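You operate a simulated robot arm through the tools that you are given. There is no shell and no other tool. Be economical: measure what you need, move in short steps, check, and stop when the job is done.

You run a simulated two-armed robot. Do the job below in one go: nothing can be reset, and whatever is moved stays where it is left.

JOB
Fold the blue rag in half and stand the loose roller and both bushes on it. Set down upright: loose roller, brass bush, steel bush.

Only the result counts: the job must be done as asked and must still hold three seconds after the hand-in. Knocking over, shifting, dropping, spilling or breaking anything else fails it. Flat cloth is picked up by pressing the open fingertips on it (5 to 10 N) and closing them slowly along it; thin cloth reads only 2 to 8 mm in the jaws.

ROBOT AND FRAMES
Two 7-joint arms with two-finger parallel grippers on one trunk, on a base that drives. Base frame: it is fixed to the floor where the robot stands at the start and does not move with it; the origin is under the middle of the robot, x ahead of it, y to its left, z up; the surface under the hand at the start is at about z = 840. Readings come in mm, rad, newtons and seconds.
The left shoulder is at the start at [50, 165, 1205], the right one opposite. With the tool pointing down near the work surface each hand reaches from about 100 to 680 mm from the robot's upright axis, wherever it stands, measured 20 degrees to its own side. Places, roughly: assembly table [700, 200, 800]; black clamp [700, 2200, 900]; blue cap (5x5x2 cm) [800, 600, 1000]; cylinder rod [800, -300, 900]; green box switch [800, 700, 400]; green cap (5x5x2 cm) [800, 700, 1000]; handled crate [750, 2000, 250]; handled guard [750, 2000, 1000]; knob of the black flow valve [500, 900, 400]; knob of the silver flow valve [500, 600, 400]; lever of the brass valve [500, 200, 400]; lever of the steel valve [500, 500, 400]; lock lever of the black flow valve [500, 900, 400]; lock lever of the silver flow valve [500, 700, 400]; long pipe [500, 2000, 750]; loose roller (6x6x9 cm) [500, 800, 900]. Payload 3.91 kg a hand.
The TCP of each hand is the grasp point between the finger pads, 30 mm short of the fingertips. In the tool frame z runs along the fingers and y along their closing line. The gripper opens to 110 mm. The fingers are 20 mm wide and 10 mm thick; the gripper's body (48 by 112 mm) begins 55 mm behind the TCP.
Orientation is that of the tool frame in the base frame, as a unit quaternion [w, x, y, z]. With the fingers straight down and closing along the base's y, the tool's x points along the base's -x, its y along +y and its z along -z.

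CONTROLS
- The arms move only by the tool step_arm. It takes "left_rows", "right_rows" or both (then of equal length, played together; a hand with none holds still); each is a list of rows, each a list of 2 entries, a list of its own where there are three numbers: the shift along the base's x, y, z in mm, then the turn, a rotation vector about the base's x, y, z in rad. In form: [[[x, y, z], [wx, wy, wz]], ...]. A call has 1 to 10 rows; each row shifts and turns the commanded pose from where the row before left it. "left_jaw" and "right_jaw" are, for a hand that has rows, the finger opening in mm, from 0 to 110, set as the call begins (left out, the last holds). Each row takes 0.2 s and may step no farther than 50 mm and 0.15 rad from the row before; otherwise, or with a gripper value out of range, the whole call is refused. A pose out of reach is approached as far as the arm can. The call stops where the force on the tool passes 70 N (or 10 N more than at its start, if that is more) or the arm is blocked; 0.2 s more then pass. Each finger travels about 45 mm/s and halts on what it meets, pressing with about 28 N; the grip force reading is that of the motor and also rises with nothing between the fingers. The clock runs only during rows and for 0.2 s after the last one: add rows that do not move to give the fingers time. It gives the time, the measured TCP pose, the force on the tool (base axes), the opening and the grip force at its end, in the units of the frame above (readings bear some noise), with the torque about the TCP (base axes, N m) and any sound that the robot's microphone picked up, and new pictures: "show" is both (left out), scene, wrist or none (wrist: the cameras of the hands that moved).
- Cameras (640 x 400 px; columns grow to the right, rows downward): "scene" is now at [102, 37.8, 1357.8]; the picture's right is [0.46, -0.89, 0.00], its down [-0.64, -0.34, -0.69] and it looks along [0.61, 0.32, -0.73] (base axes); focal length 252 px, centre (320, 200). "left" rides on the left gripper at [73, -17, -103] in its tool frame; the picture's right is [0.23, 0.97, 0.00], its down [-0.76, 0.18, -0.62] and it looks along [-0.61, 0.14, 0.78] (tool axes); focal length 222 px, centre (320, 200). "right" rides on the right gripper at [72, 17, -103] in its tool frame; the picture's right is [-0.23, 0.97, 0.00], its down [-0.76, -0.18, -0.62] and it looks along [-0.61, -0.14, 0.78] (tool axes); focal length 222 px, centre (320, 200). There is no depth. A picture from a camera that has moved, and an enlarged one, comes with that camera's place and axes in the base frame and with its lens.
- lift_body(by): slides the trunk up (or, below 0, down) by that many mm; the arms and the scene camera ride with it, the base frame stays. It gives what a move gives, with no picture.
- steer(legs): drives the robot by 1 to 6 legs, each [ahead, left, turn to the left] in mm, mm and rad, along the robot's own axes; the way and the turn of a leg run together, so that a leg with both is an arc; at most 1500 mm and 3.142 rad a leg. The arms and the cameras ride along, it lands a little off, and it stops where it bumps. It gives what a move gives, and a new picture of the scene camera.
- head_to(pan, tilt): turns the head with the scene camera to pan (to the left, within 1.396 rad either way) and tilt (down, from -0.506 to 1.204), counted from straight ahead of the robot. It gives what a move gives, and a new picture of the scene camera.
- zoom(camera, box): a new picture of the part [left, top, right, bottom] of that camera's present view, enlarged. It takes no simulated time.
- sign_off(): hands the job in; it is judged then, once.

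Work in short steps. Places have to be worked out from the pictures, the camera data and where the tool is seen: move nearer, look again, correct. Check each grasp and each placing, and mend what went wrong. You have 120 turns and 260 pictures in all, those below and enlarged ones among them. Open the grippers and draw the arms clear of the work before you hand the job in, unless the task says otherwise; then end with one line.

The tools are called after ">>>" as a command line: name --argument value ..., lists and objects as JSON in quotes. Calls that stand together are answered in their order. step_arm: Moves the arms, as the interface text tells. Its arguments: {"type":"object","properties":{"left_rows":{"type":"array","items":{"type":"array"}},"left_jaw":{"type":"number"},"right_rows":{"type":"array","items":{"type":"array"}},"right_jaw":{"type":"number"},"show":{"type":"string","enum":["both","scene","wrist","none"]}},"required":[]} The other tools are called the same way: lift_body (by) slides the trunk up or down; steer (legs) drives the base; head_to (pan, tilt) turns the head that bears the scene camera; zoom (camera, box) takes an enlarged picture of a part of a camera's view; sign_off () hands the job in.

At the start:

```text
time_s: 0.0
left_eef_pos: [350.2, 397.2, 1111.4]
left_ee_rot: [0.0, -0.002, 1.0, 0.0]
left_force: [-0.5, 0.3, -1.0]
left_ft_torque: [0.01, -0.01, -0.01]
left_width: 109.8
left_finger_force: 0.1
right_eef_pos: [417.1, 5.5, 1093.4]
right_ee_rot: [0.0, 0.0, 1.0, 0.0]
right_force: [-0.3, 0.3, -0.4]
right_ft_torque: [-0.01, 0.0, 0.0]
right_width: 110.1
right_finger_force: 0.1
trunk travel left (down, up): [-425.0, 78.0]
robot x, y, heading: [3.3, -2.6, 0.005]
head pan, tilt: [0.48, 0.813]
```

scene: 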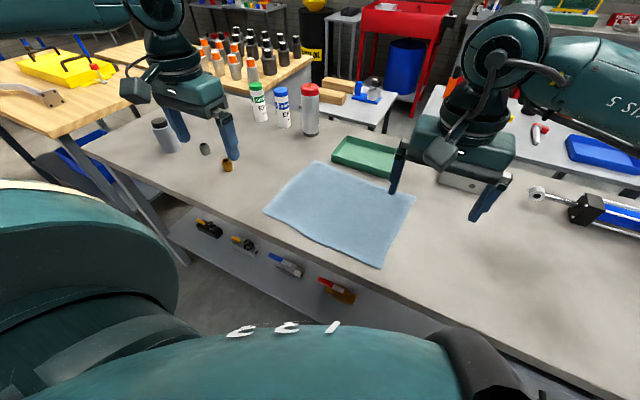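
right: 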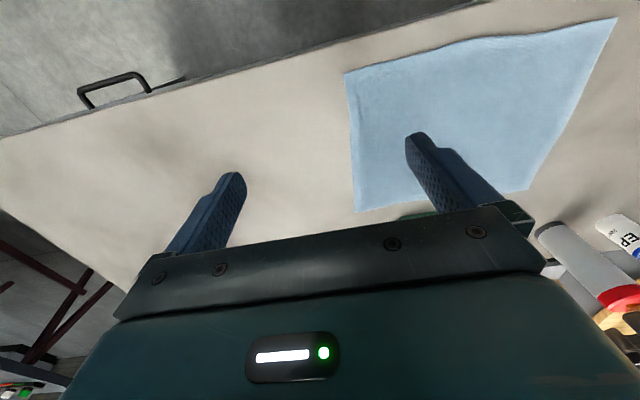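
left: 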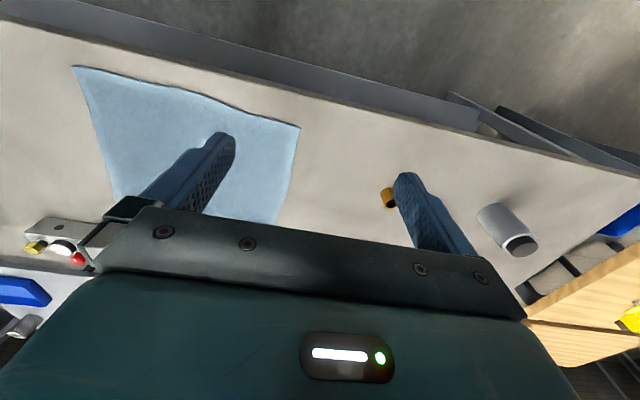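

I'll look closer at the rag, bushes and roller before any motion.

>>> zoom --camera "scene" --box '[130, 80, 330, 205]'

>>> zoom --camera "scene" --box '[240, 120, 440, 280]'

>>> zoom --camera "left" --box '[340, 130, 580, 280]'

```text
3.20 times, centred on (230, 142) of scene
camera zoom: at [102.0, 37.8, 1357.8], right [0.46, -0.89, 0.0], down [-0.64, -0.34, -0.69], along [0.61, 0.32, -0.73], focal length 807 px, centre (608, 384)
```

zoom: 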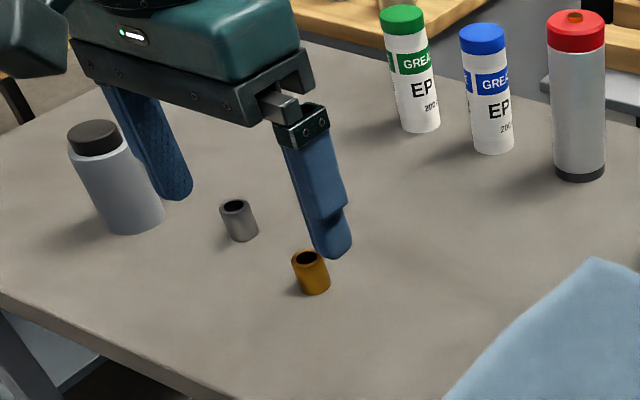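

```text
2.50 times, centred on (340, 200) of scene
camera zoom: at [102.0, 37.8, 1357.8], right [0.46, -0.89, 0.0], down [-0.64, -0.34, -0.69], along [0.61, 0.32, -0.73], focal length 631 px, centre (270, 200)
```

zoom: 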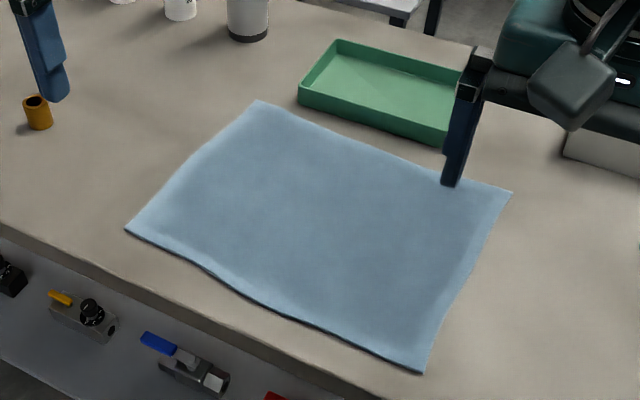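

```text
2.67 times, centred on (460, 205) of left
camera zoom: at [278.4, 379.7, 1216.2], right [-0.23, 0.97, 0.0], down [0.76, 0.18, 0.62], along [0.61, 0.14, -0.78], focal length 592 px, centre (-53, 187)
```

zoom: 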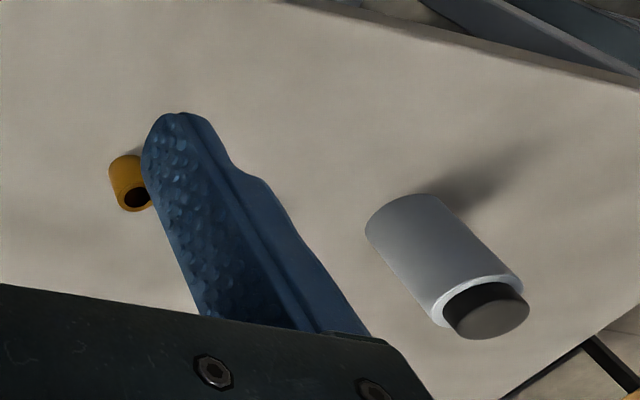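

Everything stands upright. I estimate the rag corners at (679,360), (669,30), (413,48), (429,380), brass bush (516,588), steel bush (551,717) and roller (516,835). I plan to fold the near edge onto the far one with both hands, so I'll check the room in front of the base first.

>>> head_to --pan 0.0 --tilt 1.2

```text
time_s: 0.9
left_eef_pos: [350.2, 397.7, 1112.4]
left_ee_rot: [0.0, -0.001, 1.0, 0.0]
left_force: [-0.5, -0.2, 0.1]
left_ft_torque: [-0.01, -0.02, 0.01]
left_width: 109.9
left_finger_force: 0.1
right_eef_pos: [416.0, 6.8, 1093.4]
right_ee_rot: [0.001, 0.0, 1.0, -0.001]
right_force: [0.3, -0.7, -0.7]
right_ft_torque: [-0.01, 0.02, -0.04]
right_width: 110.0
right_finger_force: 0.1
trunk travel left (down, up): [-425.0, 78.0]
robot x, y, heading: [-1.6, 1.3, 0.001]
head pan, tilt: [0.0, 1.201]
camera scene: at [87.0, 1.0, 1331.2], right [0.0, -1.0, 0.0], down [-0.93, 0.0, -0.36], along [0.36, 0.0, -0.93], focal length 252 px, centre (320, 200)
```

scene: 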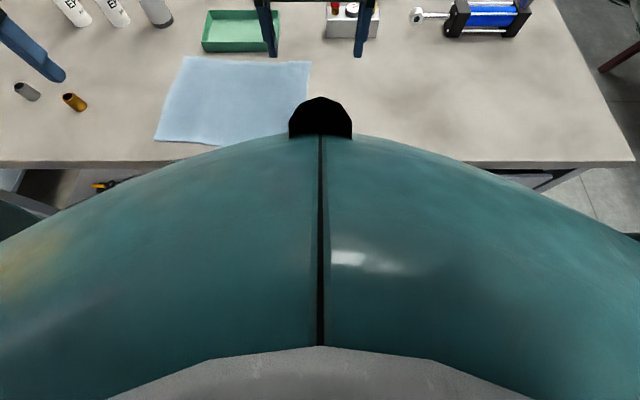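

Table front edge is at x≈360. I'll drive left 200 to centre on the rag and ahead just 70.

>>> steer --legs '[[0, 195, 0], [70, 0, 0]]'

```text
time_s: 3.9
left_eef_pos: [418.2, 590.3, 1112.5]
left_ee_rot: [0.0, -0.003, 1.0, -0.001]
left_force: [0.5, 0.3, -0.2]
left_ft_torque: [0.02, 0.02, 0.01]
left_width: 109.9
left_finger_force: 0.0
right_eef_pos: [487.0, 201.2, 1093.0]
right_ee_rot: [0.0, -0.001, 1.0, -0.001]
right_force: [-0.7, 0.0, 0.0]
right_ft_torque: [-0.01, 0.02, 0.05]
right_width: 110.0
right_finger_force: 0.1
trunk travel left (down, up): [-425.0, 78.0]
robot x, y, heading: [67.6, 193.9, 0.004]
head pan, tilt: [0.0, 1.201]
camera scene: at [156.9, 194.0, 1331.1], right [0.0, -1.0, 0.0], down [-0.93, 0.0, -0.36], along [0.36, 0.0, -0.93], focal length 252 px, centre (320, 200)
```

scene: 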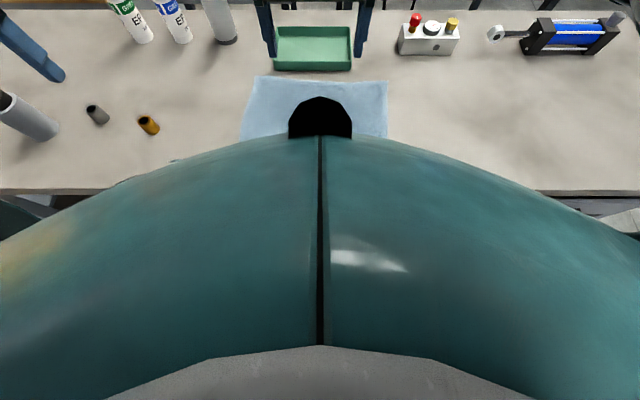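

The base stands well. Now I bring both hands over the near corners of the rag, still high, with the jaws partly closed for a look with the wrist cameras.

>>> step_arm --left_rows '[[[0, -48, -10], [0, 0, 0]], [[0, -48, -15], [0, 0, 0]], [[0, -48, -15], [0, 0, 0]], [[0, -48, -15], [0, 0, 0]], [[0, -43, -15], [0, 0, 0]], [[0, 0, -40], [0, 0, 0]], [[0, 0, 0], [0, 0, 0]]]' --right_rows '[[[-10, -28, -10], [0, 0, 0]], [[-10, -28, -15], [0, 0, 0]], [[-10, -28, -15], [0, 0, 0]], [[-15, -28, -15], [0, 0, 0]], [[-15, -24, -15], [0, 0, 0]], [[0, 0, -20], [0, 0, 0]], [[0, 0, 0], [0, 0, 0]]]' --left_jaw 30 --right_jaw 30

```text
refused: row 2 steps farther than a row can; nothing moved
```

>>> step_arm --left_rows '[[[0, -45, -15], [0, 0, 0]], [[0, -45, -15], [0, 0, 0]], [[0, -45, -15], [0, 0, 0]], [[0, -45, -15], [0, 0, 0]], [[0, -45, -15], [0, 0, 0]], [[0, -15, -35], [0, 0, 0]], [[0, 0, 0], [0, 0, 0]]]' --right_rows '[[[-10, -28, -10], [0, 0, 0]], [[-10, -28, -15], [0, 0, 0]], [[-10, -28, -15], [0, 0, 0]], [[-15, -28, -15], [0, 0, 0]], [[-15, -24, -15], [0, 0, 0]], [[0, 0, -20], [0, 0, 0]], [[0, 0, 0], [0, 0, 0]]]' --left_jaw 30 --right_jaw 30

```text
time_s: 5.5
left_eef_pos: [418.3, 350.2, 1001.6]
left_ee_rot: [0.001, -0.003, 1.0, -0.001]
left_force: [0.1, -0.3, 0.0]
left_ft_torque: [-0.01, 0.01, -0.04]
left_width: 29.8
left_finger_force: 0.1
right_eef_pos: [424.4, 64.9, 1004.9]
right_ee_rot: [0.0, -0.001, 1.0, 0.0]
right_force: [-0.4, -0.8, 0.0]
right_ft_torque: [0.04, -0.01, 0.01]
right_width: 29.4
right_finger_force: 0.1
trunk travel left (down, up): [-425.0, 78.0]
robot x, y, heading: [67.4, 193.2, 0.005]
head pan, tilt: [0.0, 1.201]
camera scene: at [155.4, 193.6, 1331.2], right [0.0, -1.0, 0.0], down [-0.93, 0.0, -0.36], along [0.36, 0.0, -0.93], focal length 252 px, centre (320, 200)
camera right: at [351.1, 82.8, 1107.5], right [0.22, 0.97, 0.0], down [0.76, -0.18, 0.62], along [0.61, -0.14, -0.78], focal length 222 px, centre (320, 200)
camera left: at [346.9, 332.4, 1105.5], right [-0.23, 0.97, 0.0], down [0.76, 0.18, 0.62], along [0.61, 0.14, -0.78], focal length 222 px, centre (320, 200)
```

scene: 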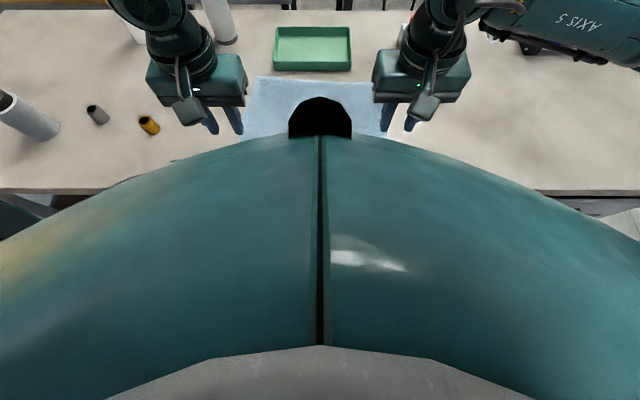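
right: 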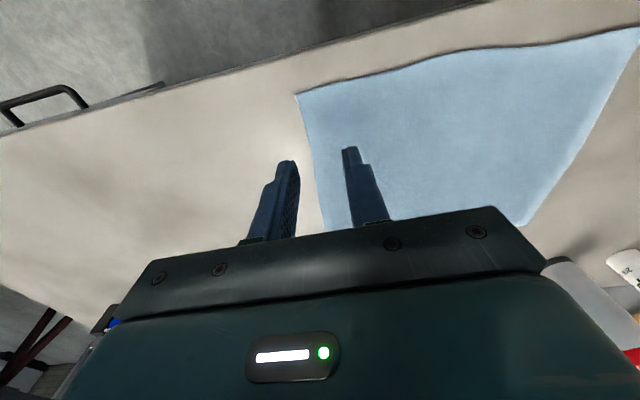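
left: 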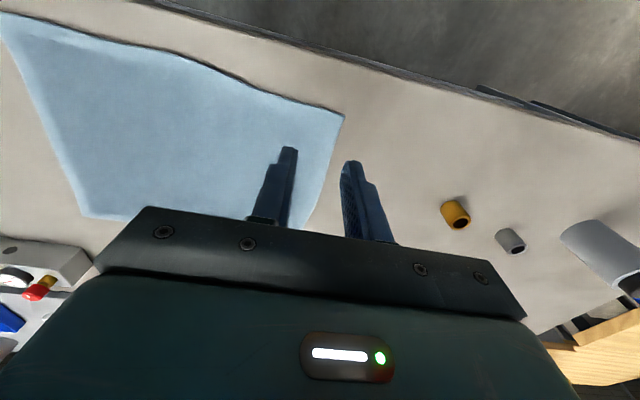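

Corners refined: near-right (408,44), near-left (424,378), far-left (683,361), far-right (670,23). I lower both hands to just above the pinch points, closing along y.

>>> step_arm --left_rows '[[[7, 0, -38], [0, 0, 0]], [[7, 0, -37], [0, 0, 0]], [[6, 0, -37], [0, 0, 0]], [[0, 0, 0], [0, 0, 0]]]' --right_rows '[[[0, 3, -39], [0, 0, 0]], [[-1, 2, -38], [0, 0, 0]], [[0, 2, -38], [0, 0, 0]], [[0, 0, 0], [0, 0, 0]]]' --left_jaw 26 --right_jaw 26 --show "wrist"

```text
time_s: 6.5
left_eef_pos: [434.1, 371.2, 904.0]
left_ee_rot: [0.0, -0.003, 1.0, -0.001]
left_force: [0.3, -0.2, 0.5]
left_ft_torque: [-0.03, -0.02, -0.04]
left_width: 25.9
left_finger_force: 0.0
left hand out of reach, approached as far as the arm can: row 3
right_eef_pos: [423.2, 71.9, 889.7]
right_ee_rot: [0.001, -0.001, 1.0, 0.0]
right_force: [-0.9, -1.2, -0.2]
right_ft_torque: [-0.02, -0.05, -0.04]
right_width: 26.0
right_finger_force: 0.0
trunk travel left (down, up): [-425.0, 78.0]
robot x, y, heading: [72.3, 193.4, 0.0]
head pan, tilt: [0.0, 1.201]
camera right: at [350.2, 87.7, 992.9], right [0.22, 0.97, 0.0], down [0.76, -0.18, 0.62], along [0.61, -0.14, -0.78], focal length 222 px, centre (320, 200)
camera left: at [363.3, 352.8, 1008.1], right [-0.23, 0.97, 0.0], down [0.76, 0.18, 0.62], along [0.61, 0.14, -0.78], focal length 222 px, centre (320, 200)
```

right: 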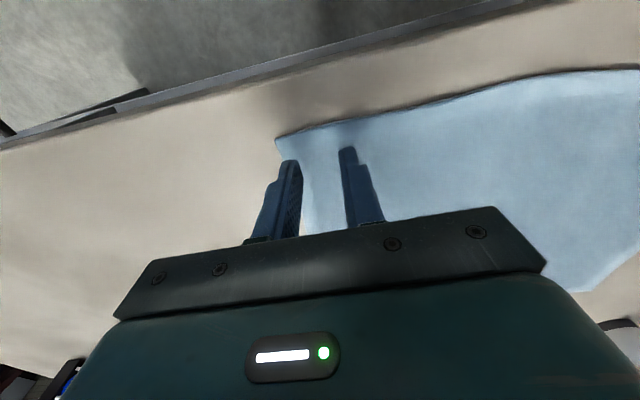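
left: 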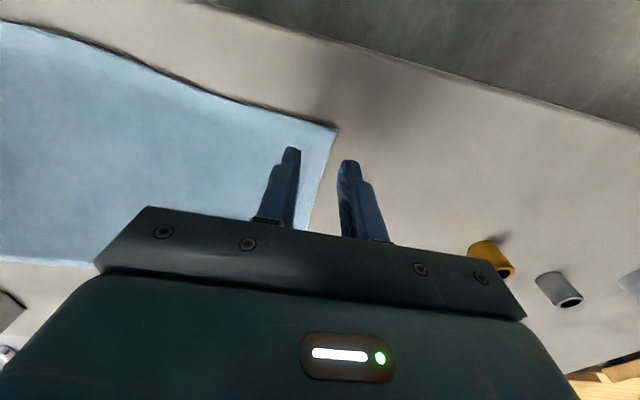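

The left arm hit a joint limit short of its target. I lift it a little and yaw the left tool to free it up and see whether it reaches.

>>> step_arm --left_rows '[[[0, 0, 40], [0, 0, 0]], [[0, 0, 0], [0, 0, -0.14]], [[0, 0, 0], [0, 0, -0.14]], [[0, 0, -20], [0, 0, 0]], [[0, 0, -20], [0, 0, 0]], [[0, 0, 0], [0, 0, 0]]]' --show "none"

```text
time_s: 7.8
left_eef_pos: [433.2, 368.2, 905.6]
left_ee_rot: [0.001, 0.137, 0.991, 0.0]
left_force: [0.3, -0.4, 0.6]
left_ft_torque: [0.01, 0.02, 0.01]
left_width: 26.1
left_finger_force: 0.1
right_eef_pos: [422.7, 70.2, 890.0]
right_ee_rot: [0.0, -0.002, 1.0, 0.0]
right_force: [0.2, 0.3, 0.3]
right_ft_torque: [-0.01, -0.01, -0.01]
right_width: 26.0
right_finger_force: 0.0
trunk travel left (down, up): [-425.0, 78.0]
robot x, y, heading: [70.3, 195.1, -0.0]
head pan, tilt: [0.0, 1.201]
```

No limit was flagged this time; the commanded pose probably restarted from where the hand ended. I try the remaining shift now.

>>> step_arm --left_rows '[[[2, -10, 0], [0, 0, 0]], [[2, -9, -5], [0, 0, 0]], [[0, 0, -8], [0, 0, 0]], [[0, 0, 0], [0, 0, 0]]]' --show "none"

```text
time_s: 8.8
left_eef_pos: [431.4, 365.4, 908.0]
left_ee_rot: [0.0, 0.137, 0.991, -0.001]
left_force: [0.1, -0.8, -0.8]
left_ft_torque: [-0.04, -0.03, -0.01]
left_width: 26.0
left_finger_force: 0.1
left hand out of reach, approached as far as the arm can: row 1, 2, 3
right_eef_pos: [422.6, 70.6, 888.7]
right_ee_rot: [0.0, -0.001, 1.0, -0.002]
right_force: [0.2, -0.5, -0.5]
right_ft_torque: [0.0, -0.02, 0.01]
right_width: 26.0
right_finger_force: 0.1
trunk travel left (down, up): [-425.0, 78.0]
robot x, y, heading: [66.8, 188.4, 0.003]
head pan, tilt: [0.0, 1.201]
```

Possibly the arm is too tightly folded or limited by its elbow; raising the trunk gives it more distance. I lift the trunk 75 and then try again.

>>> lift_body --by 75

>>> step_arm --left_rows '[[[3, -10, 0], [0, 0, 0]], [[3, -6, -20], [0, 0, 0]], [[0, 0, -30], [0, 0, 0]], [[0, 0, -30], [0, 0, 0]], [[0, 0, -13], [0, 0, 0]], [[0, 0, 0], [0, 0, 0]]]' --show "scene"

```text
time_s: 10.0
left_eef_pos: [432.2, 365.3, 984.3]
left_ee_rot: [0.001, 0.137, 0.991, 0.0]
left_force: [-1.0, 0.9, 0.3]
left_ft_torque: [-0.01, -0.02, 0.03]
left_width: 26.1
left_finger_force: 0.1
right_eef_pos: [422.5, 71.4, 966.0]
right_ee_rot: [0.0, -0.001, 1.0, 0.0]
right_force: [-0.1, 0.0, 0.5]
right_ft_torque: [0.01, 0.0, -0.02]
right_width: 26.2
right_finger_force: 0.1
trunk travel left (down, up): [-500.0, 3.0]
robot x, y, heading: [71.8, 190.2, 0.003]
head pan, tilt: [0.0, 1.201]
```

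```text
time_s: 11.4
left_eef_pos: [424.7, 402.0, 946.9]
left_ee_rot: [0.001, 0.137, 0.991, -0.002]
left_force: [-0.5, 0.3, 0.7]
left_ft_torque: [0.0, -0.01, 0.05]
left_width: 26.1
left_finger_force: 0.0
left hand out of reach, approached as far as the arm can: row 1, 2, 3, 4, 5
right_eef_pos: [424.3, 69.7, 964.6]
right_ee_rot: [0.0, -0.002, 1.0, 0.0]
right_force: [-0.1, -0.3, 0.1]
right_ft_torque: [-0.01, 0.0, 0.02]
right_width: 25.8
right_finger_force: 0.1
trunk travel left (down, up): [-500.0, 3.0]
robot x, y, heading: [70.5, 192.0, 0.003]
head pan, tilt: [0.0, 1.201]
camera scene: at [155.9, 194.0, 1406.2], right [0.0, -1.0, 0.0], down [-0.93, 0.0, -0.36], along [0.36, 0.0, -0.93], focal length 252 px, centre (320, 200)
```

scene: 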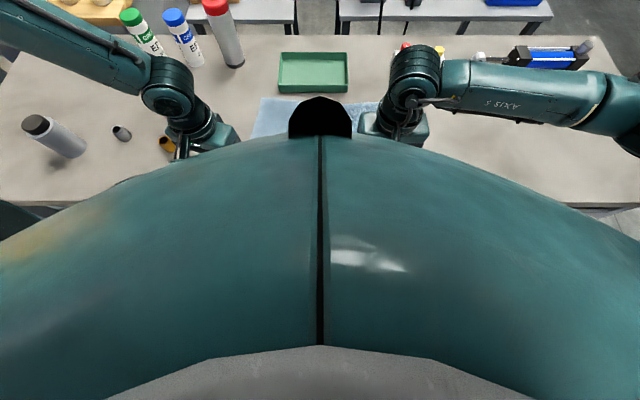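

Lower relative to the shoulder is worse, so the trunk should go down instead. I raise both hands 110 first, then lower the trunk.

>>> step_arm --left_rows '[[[3, -5, 40], [0, 0, 0]], [[3, -5, 40], [0, 0, 0]], [[3, -5, 40], [0, 0, 0]], [[0, 0, 0], [0, 0, 0]]]' --right_rows '[[[0, 0, 40], [0, 0, 0]], [[0, 0, 40], [0, 0, 0]], [[0, 0, 30], [0, 0, 0]], [[0, 0, 0], [0, 0, 0]]]' --show "none"

>>> lift_body --by -140

```text
time_s: 12.4
left_eef_pos: [433.4, 385.3, 1068.5]
left_ee_rot: [0.0, 0.137, 0.991, 0.0]
left_force: [-0.3, -0.5, 0.3]
left_ft_torque: [0.05, 0.0, 0.0]
left_width: 25.8
left_finger_force: 0.1
right_eef_pos: [422.8, 70.4, 1073.8]
right_ee_rot: [0.0, -0.002, 1.0, 0.0]
right_force: [0.2, -0.1, 0.8]
right_ft_torque: [0.01, 0.03, 0.0]
right_width: 25.8
right_finger_force: 0.0
trunk travel left (down, up): [-500.0, 3.0]
robot x, y, heading: [68.4, 194.2, 0.002]
head pan, tilt: [0.0, 1.201]
```

```text
time_s: 14.0
left_eef_pos: [432.3, 386.2, 928.1]
left_ee_rot: [0.001, 0.137, 0.991, -0.001]
left_force: [0.1, 0.6, 0.5]
left_ft_torque: [-0.04, -0.02, -0.01]
left_width: 25.8
left_finger_force: 0.1
right_eef_pos: [423.1, 69.5, 934.6]
right_ee_rot: [0.0, -0.002, 1.0, 0.0]
right_force: [0.4, -1.0, 0.7]
right_ft_torque: [-0.02, -0.03, -0.02]
right_width: 26.0
right_finger_force: 0.1
trunk travel left (down, up): [-360.0, 143.0]
robot x, y, heading: [71.4, 189.5, 0.002]
head pan, tilt: [0.0, 1.201]
```

Now left goes toward (438,350,890) with its yaw undone, right to (423,72,890).

>>> step_arm --left_rows '[[[3, -18, 0], [0, 0, 0.14]], [[3, -18, -8], [0, 0, 0.14]], [[0, 0, -15], [0, 0, 0]], [[0, 0, -15], [0, 0, 0]], [[0, 0, 0], [0, 0, 0]]]' --right_rows '[[[0, 2, -10], [0, 0, 0]], [[0, 0, -10], [0, 0, 0]], [[0, 0, -15], [0, 0, 0]], [[0, 0, -10], [0, 0, 0]], [[0, 0, 0], [0, 0, 0]]]' --show "wrist"

```text
time_s: 15.2
left_eef_pos: [439.4, 350.6, 892.2]
left_ee_rot: [0.001, -0.002, 1.0, -0.001]
left_force: [-0.4, -0.3, -0.8]
left_ft_torque: [-0.03, 0.0, 0.02]
left_width: 26.1
left_finger_force: 0.0
right_eef_pos: [423.0, 72.8, 888.8]
right_ee_rot: [0.0, -0.002, 1.0, 0.001]
right_force: [1.2, 0.4, 0.0]
right_ft_torque: [0.0, 0.01, 0.01]
right_width: 25.9
right_finger_force: 0.1
trunk travel left (down, up): [-360.0, 143.0]
robot x, y, heading: [70.5, 192.1, -0.002]
head pan, tilt: [0.0, 1.201]
camera right: at [350.9, 90.2, 991.8], right [0.22, 0.97, 0.0], down [0.76, -0.18, 0.62], along [0.61, -0.14, -0.78], focal length 222 px, centre (320, 200)
camera left: at [368.3, 332.0, 995.4], right [-0.23, 0.97, 0.0], down [0.76, 0.18, 0.62], along [0.61, 0.14, -0.78], focal length 222 px, centre (320, 200)
```

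right: 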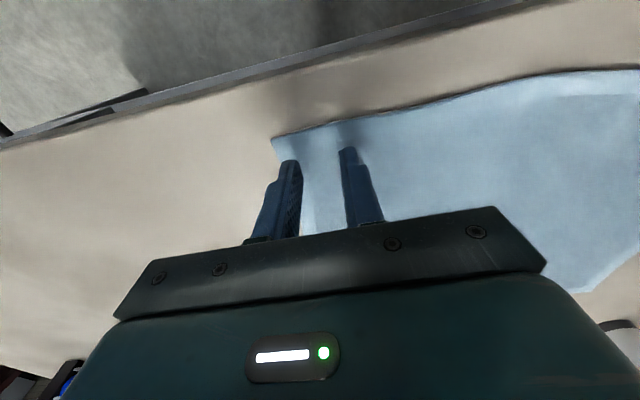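
left: 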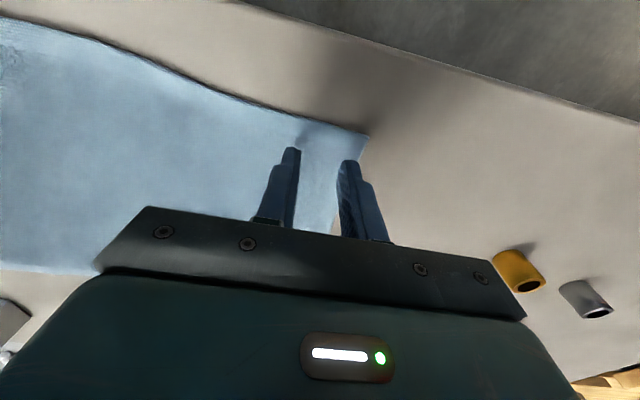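

Geometry agrees: all four fingertips are over cloth. I descend gently until contact.

>>> step_arm --left_rows '[[[0, 0, -8], [0, 0, 0]], [[0, 0, -7], [0, 0, 0]], [[0, 0, -3], [0, 0, 0]], [[0, 0, 0], [0, 0, 0]]]' --right_rows '[[[0, 0, -8], [0, 0, 0]], [[0, 0, -5], [0, 0, 0]], [[0, 0, -3], [0, 0, 0]], [[0, 0, 0], [0, 0, 0]]]' --show "none"

```text
time_s: 16.2
left_eef_pos: [438.4, 350.0, 874.2]
left_ee_rot: [0.002, -0.003, 1.0, -0.001]
left_force: [0.8, 1.0, 6.2]
left_ft_torque: [0.04, 0.0, -0.02]
left_width: 25.9
left_finger_force: 0.0
right_eef_pos: [423.0, 72.9, 873.4]
right_ee_rot: [0.002, -0.001, 1.0, 0.0]
right_force: [1.6, -2.0, 8.2]
right_ft_torque: [-0.02, -0.02, 0.0]
right_width: 25.8
right_finger_force: 0.1
trunk travel left (down, up): [-360.0, 143.0]
robot x, y, heading: [66.9, 193.7, 0.002]
head pan, tilt: [0.0, 1.201]
```

Contact at 6 and 8 N. Now I close slowly in small steps.

>>> step_arm --left_rows '[[[0, 0, 0], [0, 0, 0]]]' --right_rows '[[[0, 0, 0], [0, 0, 0]]]' --left_jaw 21 --right_jaw 21 --show "none"

>>> step_arm --left_rows '[[[0, 0, 0], [0, 0, 0]]]' --right_rows '[[[0, 0, 0], [0, 0, 0]]]' --left_jaw 16 --right_jaw 16 --show "wrist"

```text
time_s: 16.6
left_eef_pos: [439.7, 349.0, 873.7]
left_ee_rot: [0.002, -0.001, 1.0, -0.001]
left_force: [1.0, -1.3, 5.8]
left_ft_torque: [-0.01, -0.01, 0.0]
left_width: 20.9
left_finger_force: 0.1
right_eef_pos: [422.7, 73.0, 872.5]
right_ee_rot: [0.001, -0.001, 1.0, 0.001]
right_force: [1.1, 1.1, 9.7]
right_ft_torque: [0.02, 0.01, 0.01]
right_width: 20.5
right_finger_force: 0.0
trunk travel left (down, up): [-360.0, 143.0]
robot x, y, heading: [69.0, 196.7, 0.007]
head pan, tilt: [0.0, 1.201]
```

```text
time_s: 17.0
left_eef_pos: [438.8, 349.5, 873.2]
left_ee_rot: [0.001, -0.003, 1.0, -0.001]
left_force: [0.3, -2.6, 6.3]
left_ft_torque: [-0.04, -0.02, 0.02]
left_width: 16.3
left_finger_force: 0.4
right_eef_pos: [423.1, 73.4, 872.4]
right_ee_rot: [0.001, -0.002, 1.0, 0.001]
right_force: [0.5, 3.0, 10.6]
right_ft_torque: [0.05, 0.0, -0.03]
right_width: 15.7
right_finger_force: 0.1
trunk travel left (down, up): [-360.0, 143.0]
robot x, y, heading: [69.2, 195.1, 0.005]
head pan, tilt: [0.0, 1.201]
camera right: at [349.7, 90.7, 976.7], right [0.22, 0.97, 0.0], down [0.76, -0.18, 0.62], along [0.61, -0.14, -0.78], focal length 222 px, centre (320, 200)
camera left: at [366.7, 332.1, 977.3], right [-0.23, 0.97, 0.0], down [0.76, 0.18, 0.62], along [0.61, 0.14, -0.78], focal length 222 px, centre (320, 200)
```

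right: 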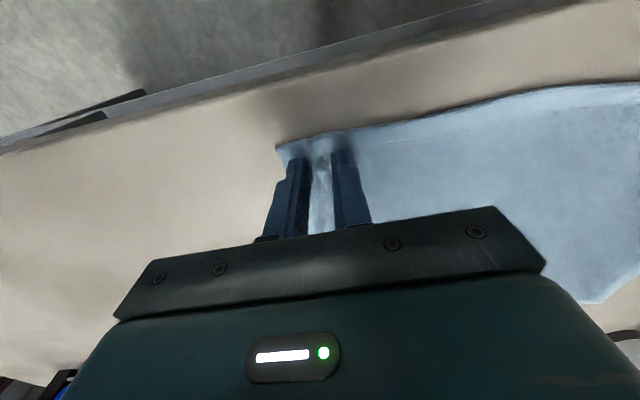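
left: 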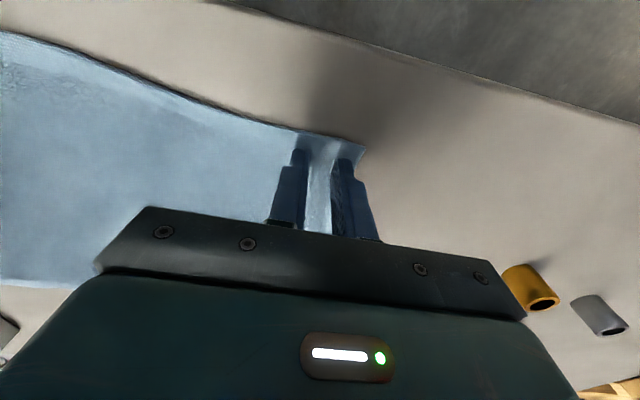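

Cloth is bunching up between the fingers on both sides. I continue closing.

>>> step_arm --left_rows '[[[0, 0, 0], [0, 0, 0]]]' --right_rows '[[[0, 0, 0], [0, 0, 0]]]' --left_jaw 11 --right_jaw 11 --show "none"

>>> step_arm --left_rows '[[[0, 0, 0], [0, 0, 0]]]' --right_rows '[[[0, 0, 0], [0, 0, 0]]]' --left_jaw 6 --right_jaw 6 --show "none"

>>> step_arm --left_rows '[[[0, 0, 0], [0, 0, 0]], [[0, 0, 0], [0, 0, 0]], [[0, 0, 0], [0, 0, 0]]]' --right_rows '[[[0, 0, 0], [0, 0, 0]], [[0, 0, 0], [0, 0, 0]], [[0, 0, 0], [0, 0, 0]]]' --left_jaw 0 --right_jaw 0 --show "wrist"

```text
time_s: 17.4
left_eef_pos: [438.3, 349.5, 873.6]
left_ee_rot: [0.0, -0.002, 1.0, -0.001]
left_force: [0.6, -3.8, 7.5]
left_ft_torque: [-0.09, 0.01, 0.01]
left_width: 10.9
left_finger_force: 3.1
right_eef_pos: [422.9, 74.4, 872.5]
right_ee_rot: [0.002, -0.001, 1.0, 0.001]
right_force: [0.6, 4.0, 10.6]
right_ft_torque: [0.08, 0.01, 0.01]
right_width: 11.9
right_finger_force: 0.5
trunk travel left (down, up): [-360.0, 143.0]
robot x, y, heading: [71.5, 193.8, 0.003]
head pan, tilt: [0.0, 1.201]
```

```text
time_s: 17.8
left_eef_pos: [437.9, 349.2, 873.9]
left_ee_rot: [0.002, -0.002, 1.0, -0.001]
left_force: [-0.7, -4.9, 6.9]
left_ft_torque: [-0.18, 0.0, -0.01]
left_width: 7.4
left_finger_force: 4.0
right_eef_pos: [423.5, 73.4, 873.2]
right_ee_rot: [0.001, -0.002, 1.0, 0.001]
right_force: [0.3, 6.7, 11.1]
right_ft_torque: [0.15, -0.01, -0.03]
right_width: 7.9
right_finger_force: 1.5
trunk travel left (down, up): [-360.0, 143.0]
robot x, y, heading: [68.3, 192.9, 0.005]
head pan, tilt: [0.0, 1.201]
```

```text
time_s: 18.6
left_eef_pos: [439.2, 349.7, 872.9]
left_ee_rot: [0.001, -0.002, 1.0, 0.0]
left_force: [0.2, -11.1, 6.5]
left_ft_torque: [-0.29, 0.01, 0.02]
left_width: 3.7
left_finger_force: 28.1
right_eef_pos: [422.3, 73.3, 874.3]
right_ee_rot: [0.001, -0.003, 1.0, 0.001]
right_force: [0.9, 10.0, 11.0]
right_ft_torque: [0.28, -0.03, 0.03]
right_width: 3.7
right_finger_force: 27.8
trunk travel left (down, up): [-360.0, 143.0]
robot x, y, heading: [64.7, 190.2, 0.002]
head pan, tilt: [0.0, 1.201]
camera right: at [349.6, 90.7, 976.6], right [0.22, 0.97, 0.0], down [0.76, -0.18, 0.62], along [0.61, -0.14, -0.78], focal length 222 px, centre (320, 200)
camera left: at [366.6, 331.9, 977.3], right [-0.23, 0.97, 0.0], down [0.76, 0.18, 0.62], along [0.61, 0.14, -0.78], focal length 222 px, centre (320, 200)
```

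right: 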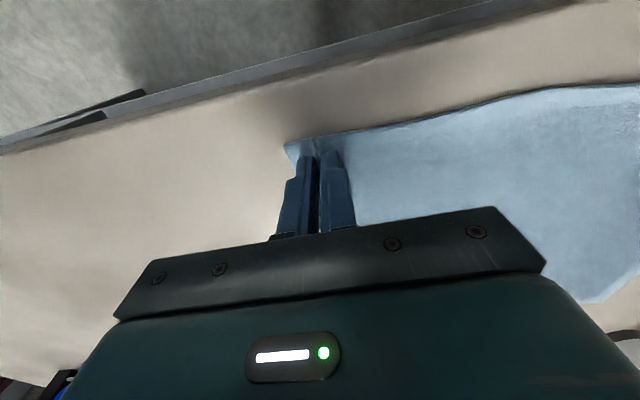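
left: 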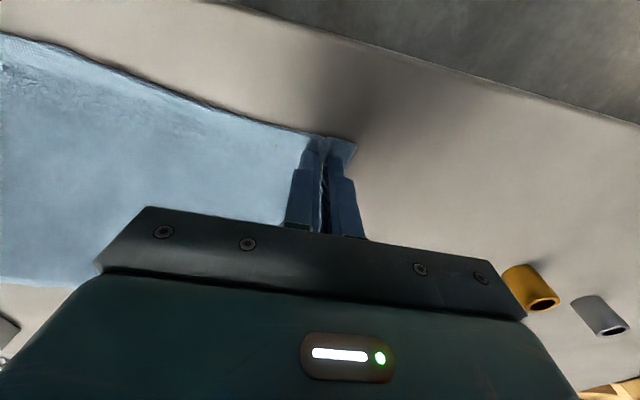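

Both grips read 3.7 mm with ~28 N: cloth held. I ease the hands together by 5 mm each and lift with a slight forward motion.

>>> step_arm --left_rows '[[[0, -3, 5], [0, 0, 0]], [[3, -2, 15], [0, 0, 0]], [[10, 0, 20], [0, 0, 0]], [[20, 0, 20], [0, 0, 0]], [[0, 0, 0], [0, 0, 0]]]' --right_rows '[[[0, 3, 5], [0, 0, 0]], [[3, 2, 15], [0, 0, 0]], [[10, 0, 20], [0, 0, 0]], [[20, 0, 20], [0, 0, 0]], [[0, 0, 0], [0, 0, 0]]]' --show "both"

```text
time_s: 19.8
left_eef_pos: [472.4, 345.9, 930.4]
left_ee_rot: [0.0, -0.004, 1.0, -0.001]
left_force: [0.3, -1.1, -0.2]
left_ft_torque: [-0.04, 0.03, -0.01]
left_width: 3.8
left_finger_force: 27.8
right_eef_pos: [455.6, 78.7, 933.2]
right_ee_rot: [-0.001, -0.001, 1.0, 0.0]
right_force: [0.2, 0.2, -0.4]
right_ft_torque: [0.0, 0.02, 0.03]
right_width: 3.7
right_finger_force: 28.7
trunk travel left (down, up): [-360.0, 143.0]
robot x, y, heading: [68.9, 191.6, 0.001]
head pan, tilt: [0.0, 1.201]
camera scene: at [155.8, 193.9, 1266.2], right [0.0, -1.0, 0.0], down [-0.93, 0.0, -0.36], along [0.36, 0.0, -0.93], focal length 252 px, centre (320, 200)
camera right: at [382.7, 95.9, 1037.3], right [0.22, 0.97, 0.0], down [0.76, -0.17, 0.62], along [0.61, -0.14, -0.78], focal length 222 px, centre (320, 200)
camera left: at [400.6, 327.6, 1034.6], right [-0.23, 0.97, 0.0], down [0.76, 0.18, 0.62], along [0.61, 0.14, -0.78], focal length 222 px, centre (320, 200)
```

scene: 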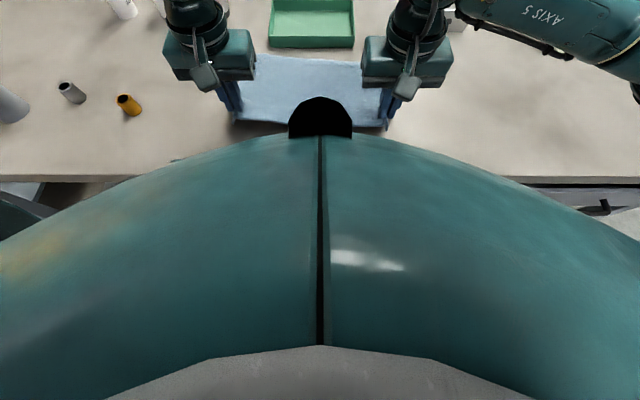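
right: 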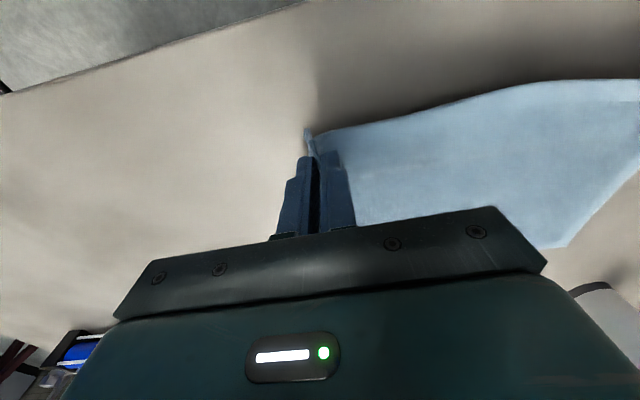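
left: 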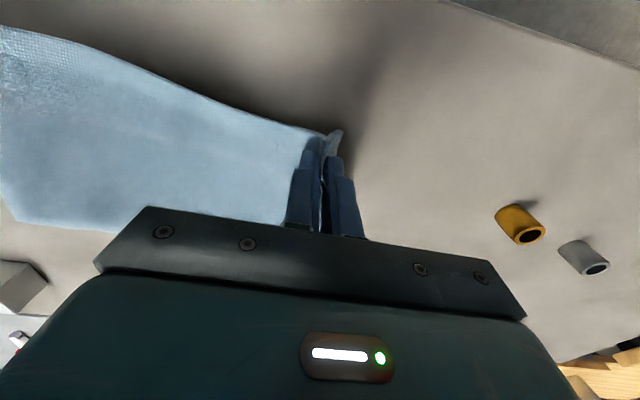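

Both corners are lifted cleanly. I carry the edge over in an arc to the far edge, with about −19 mm y to follow the rag's slight skew.

>>> step_arm --left_rows '[[[29, -3, 25], [0, 0, 0]], [[30, -3, 20], [0, 0, 0]], [[30, -3, 12], [0, 0, 0]], [[30, -3, -5], [0, 0, 0]], [[30, -3, -25], [0, 0, 0]], [[23, -3, -30], [0, 0, 0]], [[16, -1, -20], [0, 0, 0]], [[0, 0, 0], [0, 0, 0]]]' --right_rows '[[[30, -3, 25], [0, 0, 0]], [[30, -3, 20], [0, 0, 0]], [[30, -3, 12], [0, 0, 0]], [[30, -3, -5], [0, 0, 0]], [[30, -3, -25], [0, 0, 0]], [[24, -3, -30], [0, 0, 0]], [[18, -1, -20], [0, 0, 0]], [[0, 0, 0], [0, 0, 0]]]' --show "both"

```text
time_s: 21.6
left_eef_pos: [585.5, 401.3, 939.3]
left_ee_rot: [0.001, -0.003, 1.0, -0.001]
left_force: [-0.1, -0.4, 0.4]
left_ft_torque: [0.01, 0.0, 0.0]
left_width: 0.3
left_finger_force: 28.1
left hand out of reach, approached as far as the arm can: row 3, 4, 5, 6, 7
right_eef_pos: [647.4, 57.8, 909.3]
right_ee_rot: [0.0, -0.001, 1.0, -0.001]
right_force: [-0.7, 0.0, -0.1]
right_ft_torque: [-0.01, 0.0, 0.04]
right_width: 3.7
right_finger_force: 27.8
trunk travel left (down, up): [-360.0, 143.0]
robot x, y, heading: [70.3, 191.3, -0.002]
head pan, tilt: [0.0, 1.201]
camera scene: at [155.8, 193.9, 1266.2], right [0.0, -1.0, 0.0], down [-0.93, 0.0, -0.36], along [0.36, 0.0, -0.93], focal length 252 px, centre (320, 200)
camera right: at [575.8, 74.9, 1013.1], right [0.22, 0.97, 0.0], down [0.76, -0.18, 0.62], along [0.61, -0.14, -0.78], focal length 222 px, centre (320, 200)
camera left: at [514.1, 383.8, 1042.9], right [-0.23, 0.97, 0.0], down [0.76, 0.18, 0.63], along [0.61, 0.14, -0.78], focal length 222 px, centre (320, 200)
```

scene: 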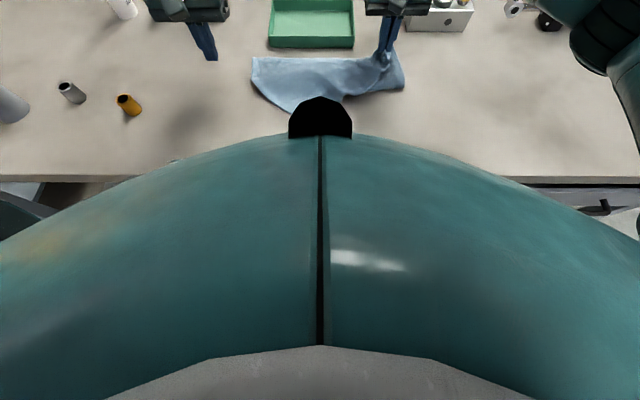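
right: 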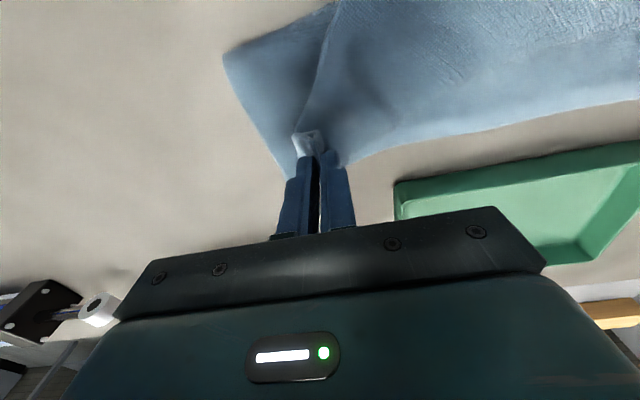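
left: 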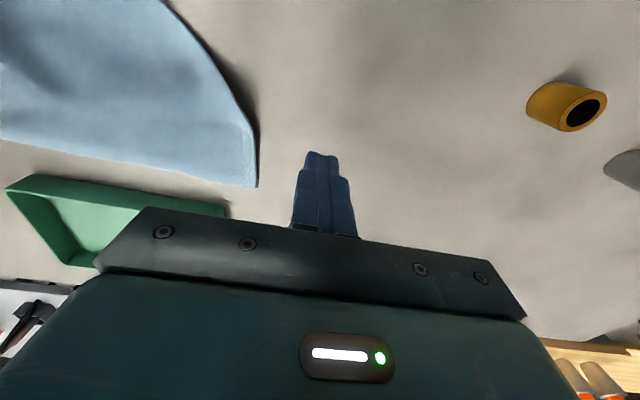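

The left arm hit its limit and its corner slipped out. I'll finish laying the right corner at its target (655,55), and raise the left hand clear.

>>> step_arm --left_rows '[[[0, 10, 30], [0, 0, 0]], [[0, 10, 30], [0, 0, 0]], [[0, 10, 30], [0, 0, 0]], [[0, 0, 30], [0, 0, 0]]]' --right_rows '[[[4, -2, -10], [0, 0, 0]], [[4, 0, -10], [0, 0, 0]], [[0, 0, -10], [0, 0, 0]], [[0, 0, 0], [0, 0, 0]]]' --show "both"

>>> head_to --pan 0.7 --tilt 0.9

```text
time_s: 22.6
left_eef_pos: [585.0, 430.5, 1060.2]
left_ee_rot: [0.001, -0.002, 1.0, 0.0]
left_force: [0.4, 0.3, -0.2]
left_ft_torque: [0.04, -0.01, 0.01]
left_width: 0.0
left_finger_force: 28.7
right_eef_pos: [655.8, 55.7, 881.4]
right_ee_rot: [0.002, -0.001, 1.0, 0.0]
right_force: [1.3, -2.0, 10.8]
right_ft_torque: [-0.05, 0.03, 0.04]
right_width: 3.7
right_finger_force: 27.9
trunk travel left (down, up): [-360.0, 143.0]
robot x, y, heading: [69.2, 195.0, 0.003]
head pan, tilt: [0.0, 1.201]
camera scene: at [155.0, 193.9, 1266.4], right [0.0, -1.0, 0.0], down [-0.93, 0.0, -0.36], along [0.36, 0.0, -0.93], focal length 252 px, centre (320, 200)
camera right: at [583.2, 72.6, 984.4], right [0.22, 0.97, 0.0], down [0.76, -0.18, 0.63], along [0.61, -0.14, -0.78], focal length 222 px, centre (320, 200)
camera left: at [512.2, 412.4, 1164.7], right [-0.23, 0.97, 0.0], down [0.76, 0.18, 0.62], along [0.61, 0.14, -0.78], focal length 222 px, centre (320, 200)
```

scene: 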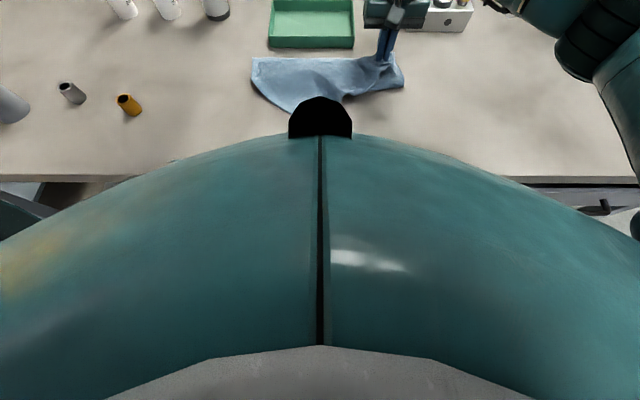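
right: 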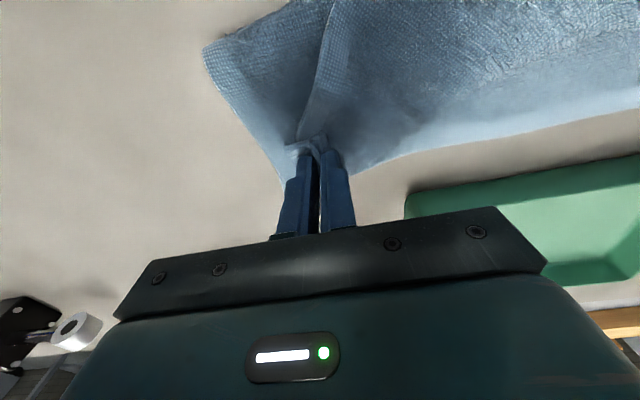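
left: 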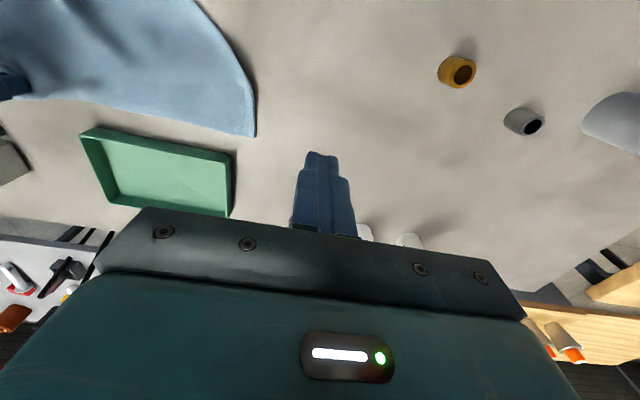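

```text
time_s: 23.7
left_eef_pos: [583.3, 430.2, 1060.7]
left_ee_rot: [0.001, -0.003, 1.0, -0.001]
left_force: [-0.5, 0.3, 0.0]
left_ft_torque: [-0.01, 0.05, 0.01]
left_width: 0.0
left_finger_force: 28.1
right_eef_pos: [655.9, 56.0, 879.7]
right_ee_rot: [0.001, -0.001, 1.0, 0.0]
right_force: [3.1, -1.3, 13.4]
right_ft_torque: [-0.04, -0.01, 0.04]
right_width: 3.4
right_finger_force: 28.7
trunk travel left (down, up): [-360.0, 143.0]
robot x, y, heading: [68.2, 196.6, 0.009]
head pan, tilt: [0.7, 0.901]
camera scene: at [156.6, 242.7, 1286.1], right [0.65, -0.76, 0.0], down [-0.6, -0.51, -0.62], along [0.47, 0.4, -0.78], focal length 252 px, centre (320, 200)
```

scene: 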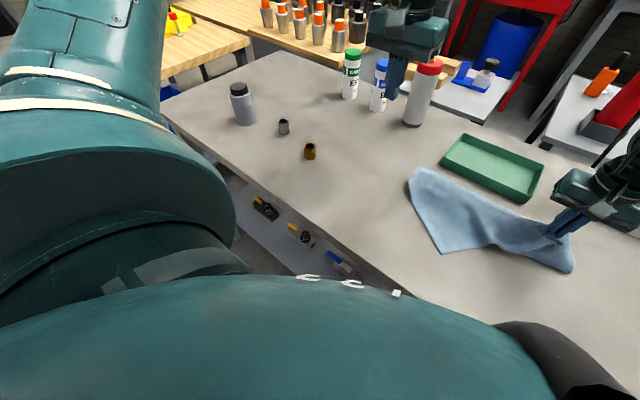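

I zoom to see how the rag lies now.

>>> zoom --camera "scene" --box '[390, 120, 600, 290]'

>>> zoom --camera "left" --box '[0, 0, 300, 190]'

```text
2.35 times, centred on (495, 205) of scene
camera zoom: at [156.6, 242.7, 1286.1], right [0.65, -0.76, 0.0], down [-0.6, -0.51, -0.62], along [0.47, 0.4, -0.78], focal length 594 px, centre (-92, 188)
```

zoom: 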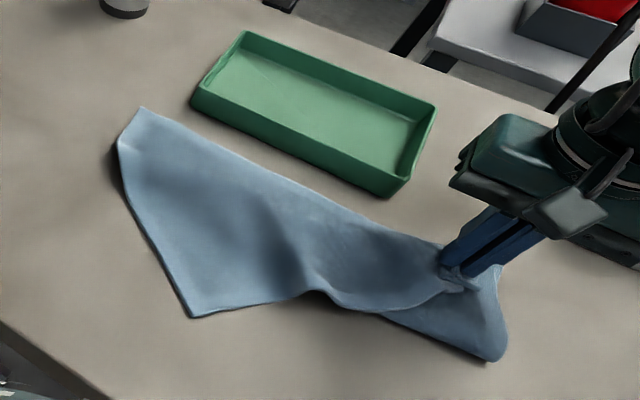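

```text
2.11 times, centred on (150, 95) of left
camera zoom: at [512.2, 412.7, 1164.2], right [-0.23, 0.97, 0.0], down [0.76, 0.18, 0.62], along [0.61, 0.14, -0.78], focal length 468 px, centre (678, 421)
```

zoom: 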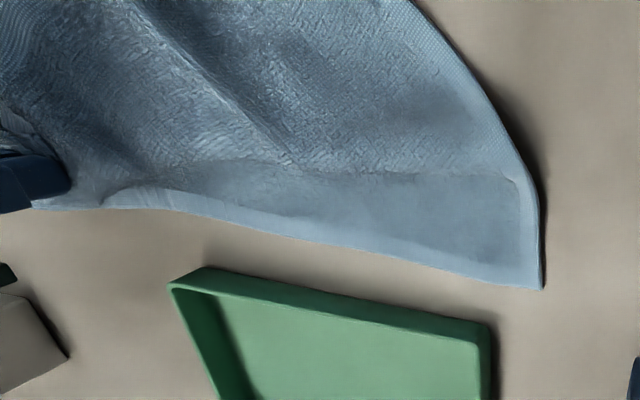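

The left half is unclear. I release the right corner here, raise that hand, and look from above with its wrist camera.

>>> step_arm --right_rows '[[[0, 0, 0], [0, 0, 0]], [[0, 0, 0], [0, 0, 0]], [[0, 0, 10], [0, 0, 0]], [[0, 0, 40], [0, 0, 0]], [[-20, 10, 45], [0, 0, 0]], [[-40, 10, 25], [0, 0, 0]], [[-40, 10, 25], [0, 0, 0]], [[-40, 10, 25], [0, 0, 0]], [[-40, 10, 25], [0, 0, 0]]]' --right_jaw 25 --show "both"

```text
refused: row 5 steps farther than a row can; nothing moved
```

>>> step_arm --right_rows '[[[0, 0, 0], [0, 0, 0]], [[0, 0, 0], [0, 0, 0]], [[0, 0, 10], [0, 0, 0]], [[0, 0, 40], [0, 0, 0]], [[-15, 10, 40], [0, 0, 0]], [[-38, 10, 25], [0, 0, 0]], [[-38, 10, 25], [0, 0, 0]], [[-38, 10, 25], [0, 0, 0]], [[-38, 10, 25], [0, 0, 0]]]' --right_jaw 25 --show "both"

```text
time_s: 25.7
left_eef_pos: [584.2, 430.2, 1060.0]
left_ee_rot: [0.001, -0.003, 1.0, 0.0]
left_force: [-0.5, -0.4, 0.2]
left_ft_torque: [-0.02, 0.0, 0.02]
left_width: 0.0
left_finger_force: 28.4
right_eef_pos: [490.2, 106.5, 1068.6]
right_ee_rot: [0.0, -0.001, 1.0, -0.001]
right_force: [-0.3, -0.2, 0.5]
right_ft_torque: [-0.02, 0.01, 0.03]
right_width: 24.8
right_finger_force: 0.1
trunk travel left (down, up): [-360.0, 143.0]
robot x, y, heading: [70.5, 190.2, 0.006]
head pan, tilt: [0.7, 0.901]
camera scene: at [157.2, 242.7, 1286.0], right [0.65, -0.76, 0.0], down [-0.6, -0.51, -0.62], along [0.47, 0.4, -0.78], focal length 252 px, centre (320, 200)
camera right: at [418.3, 123.7, 1172.0], right [0.23, 0.97, 0.0], down [0.76, -0.18, 0.62], along [0.61, -0.14, -0.78], focal length 222 px, centre (320, 200)
```

scene: 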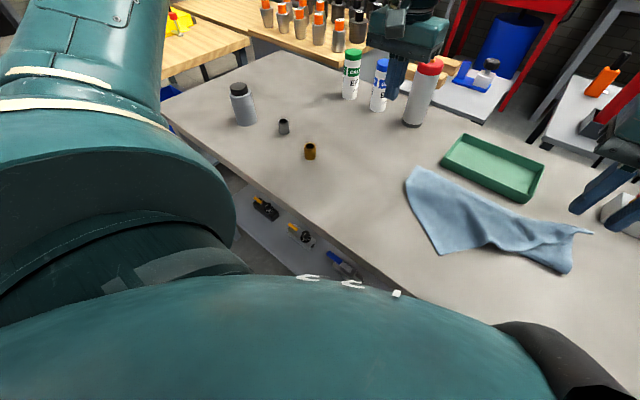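
right: 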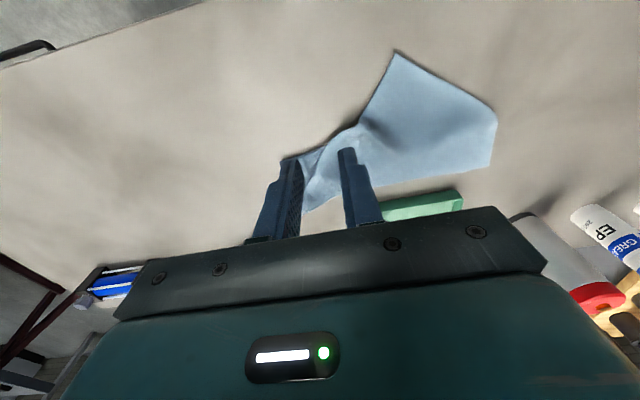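

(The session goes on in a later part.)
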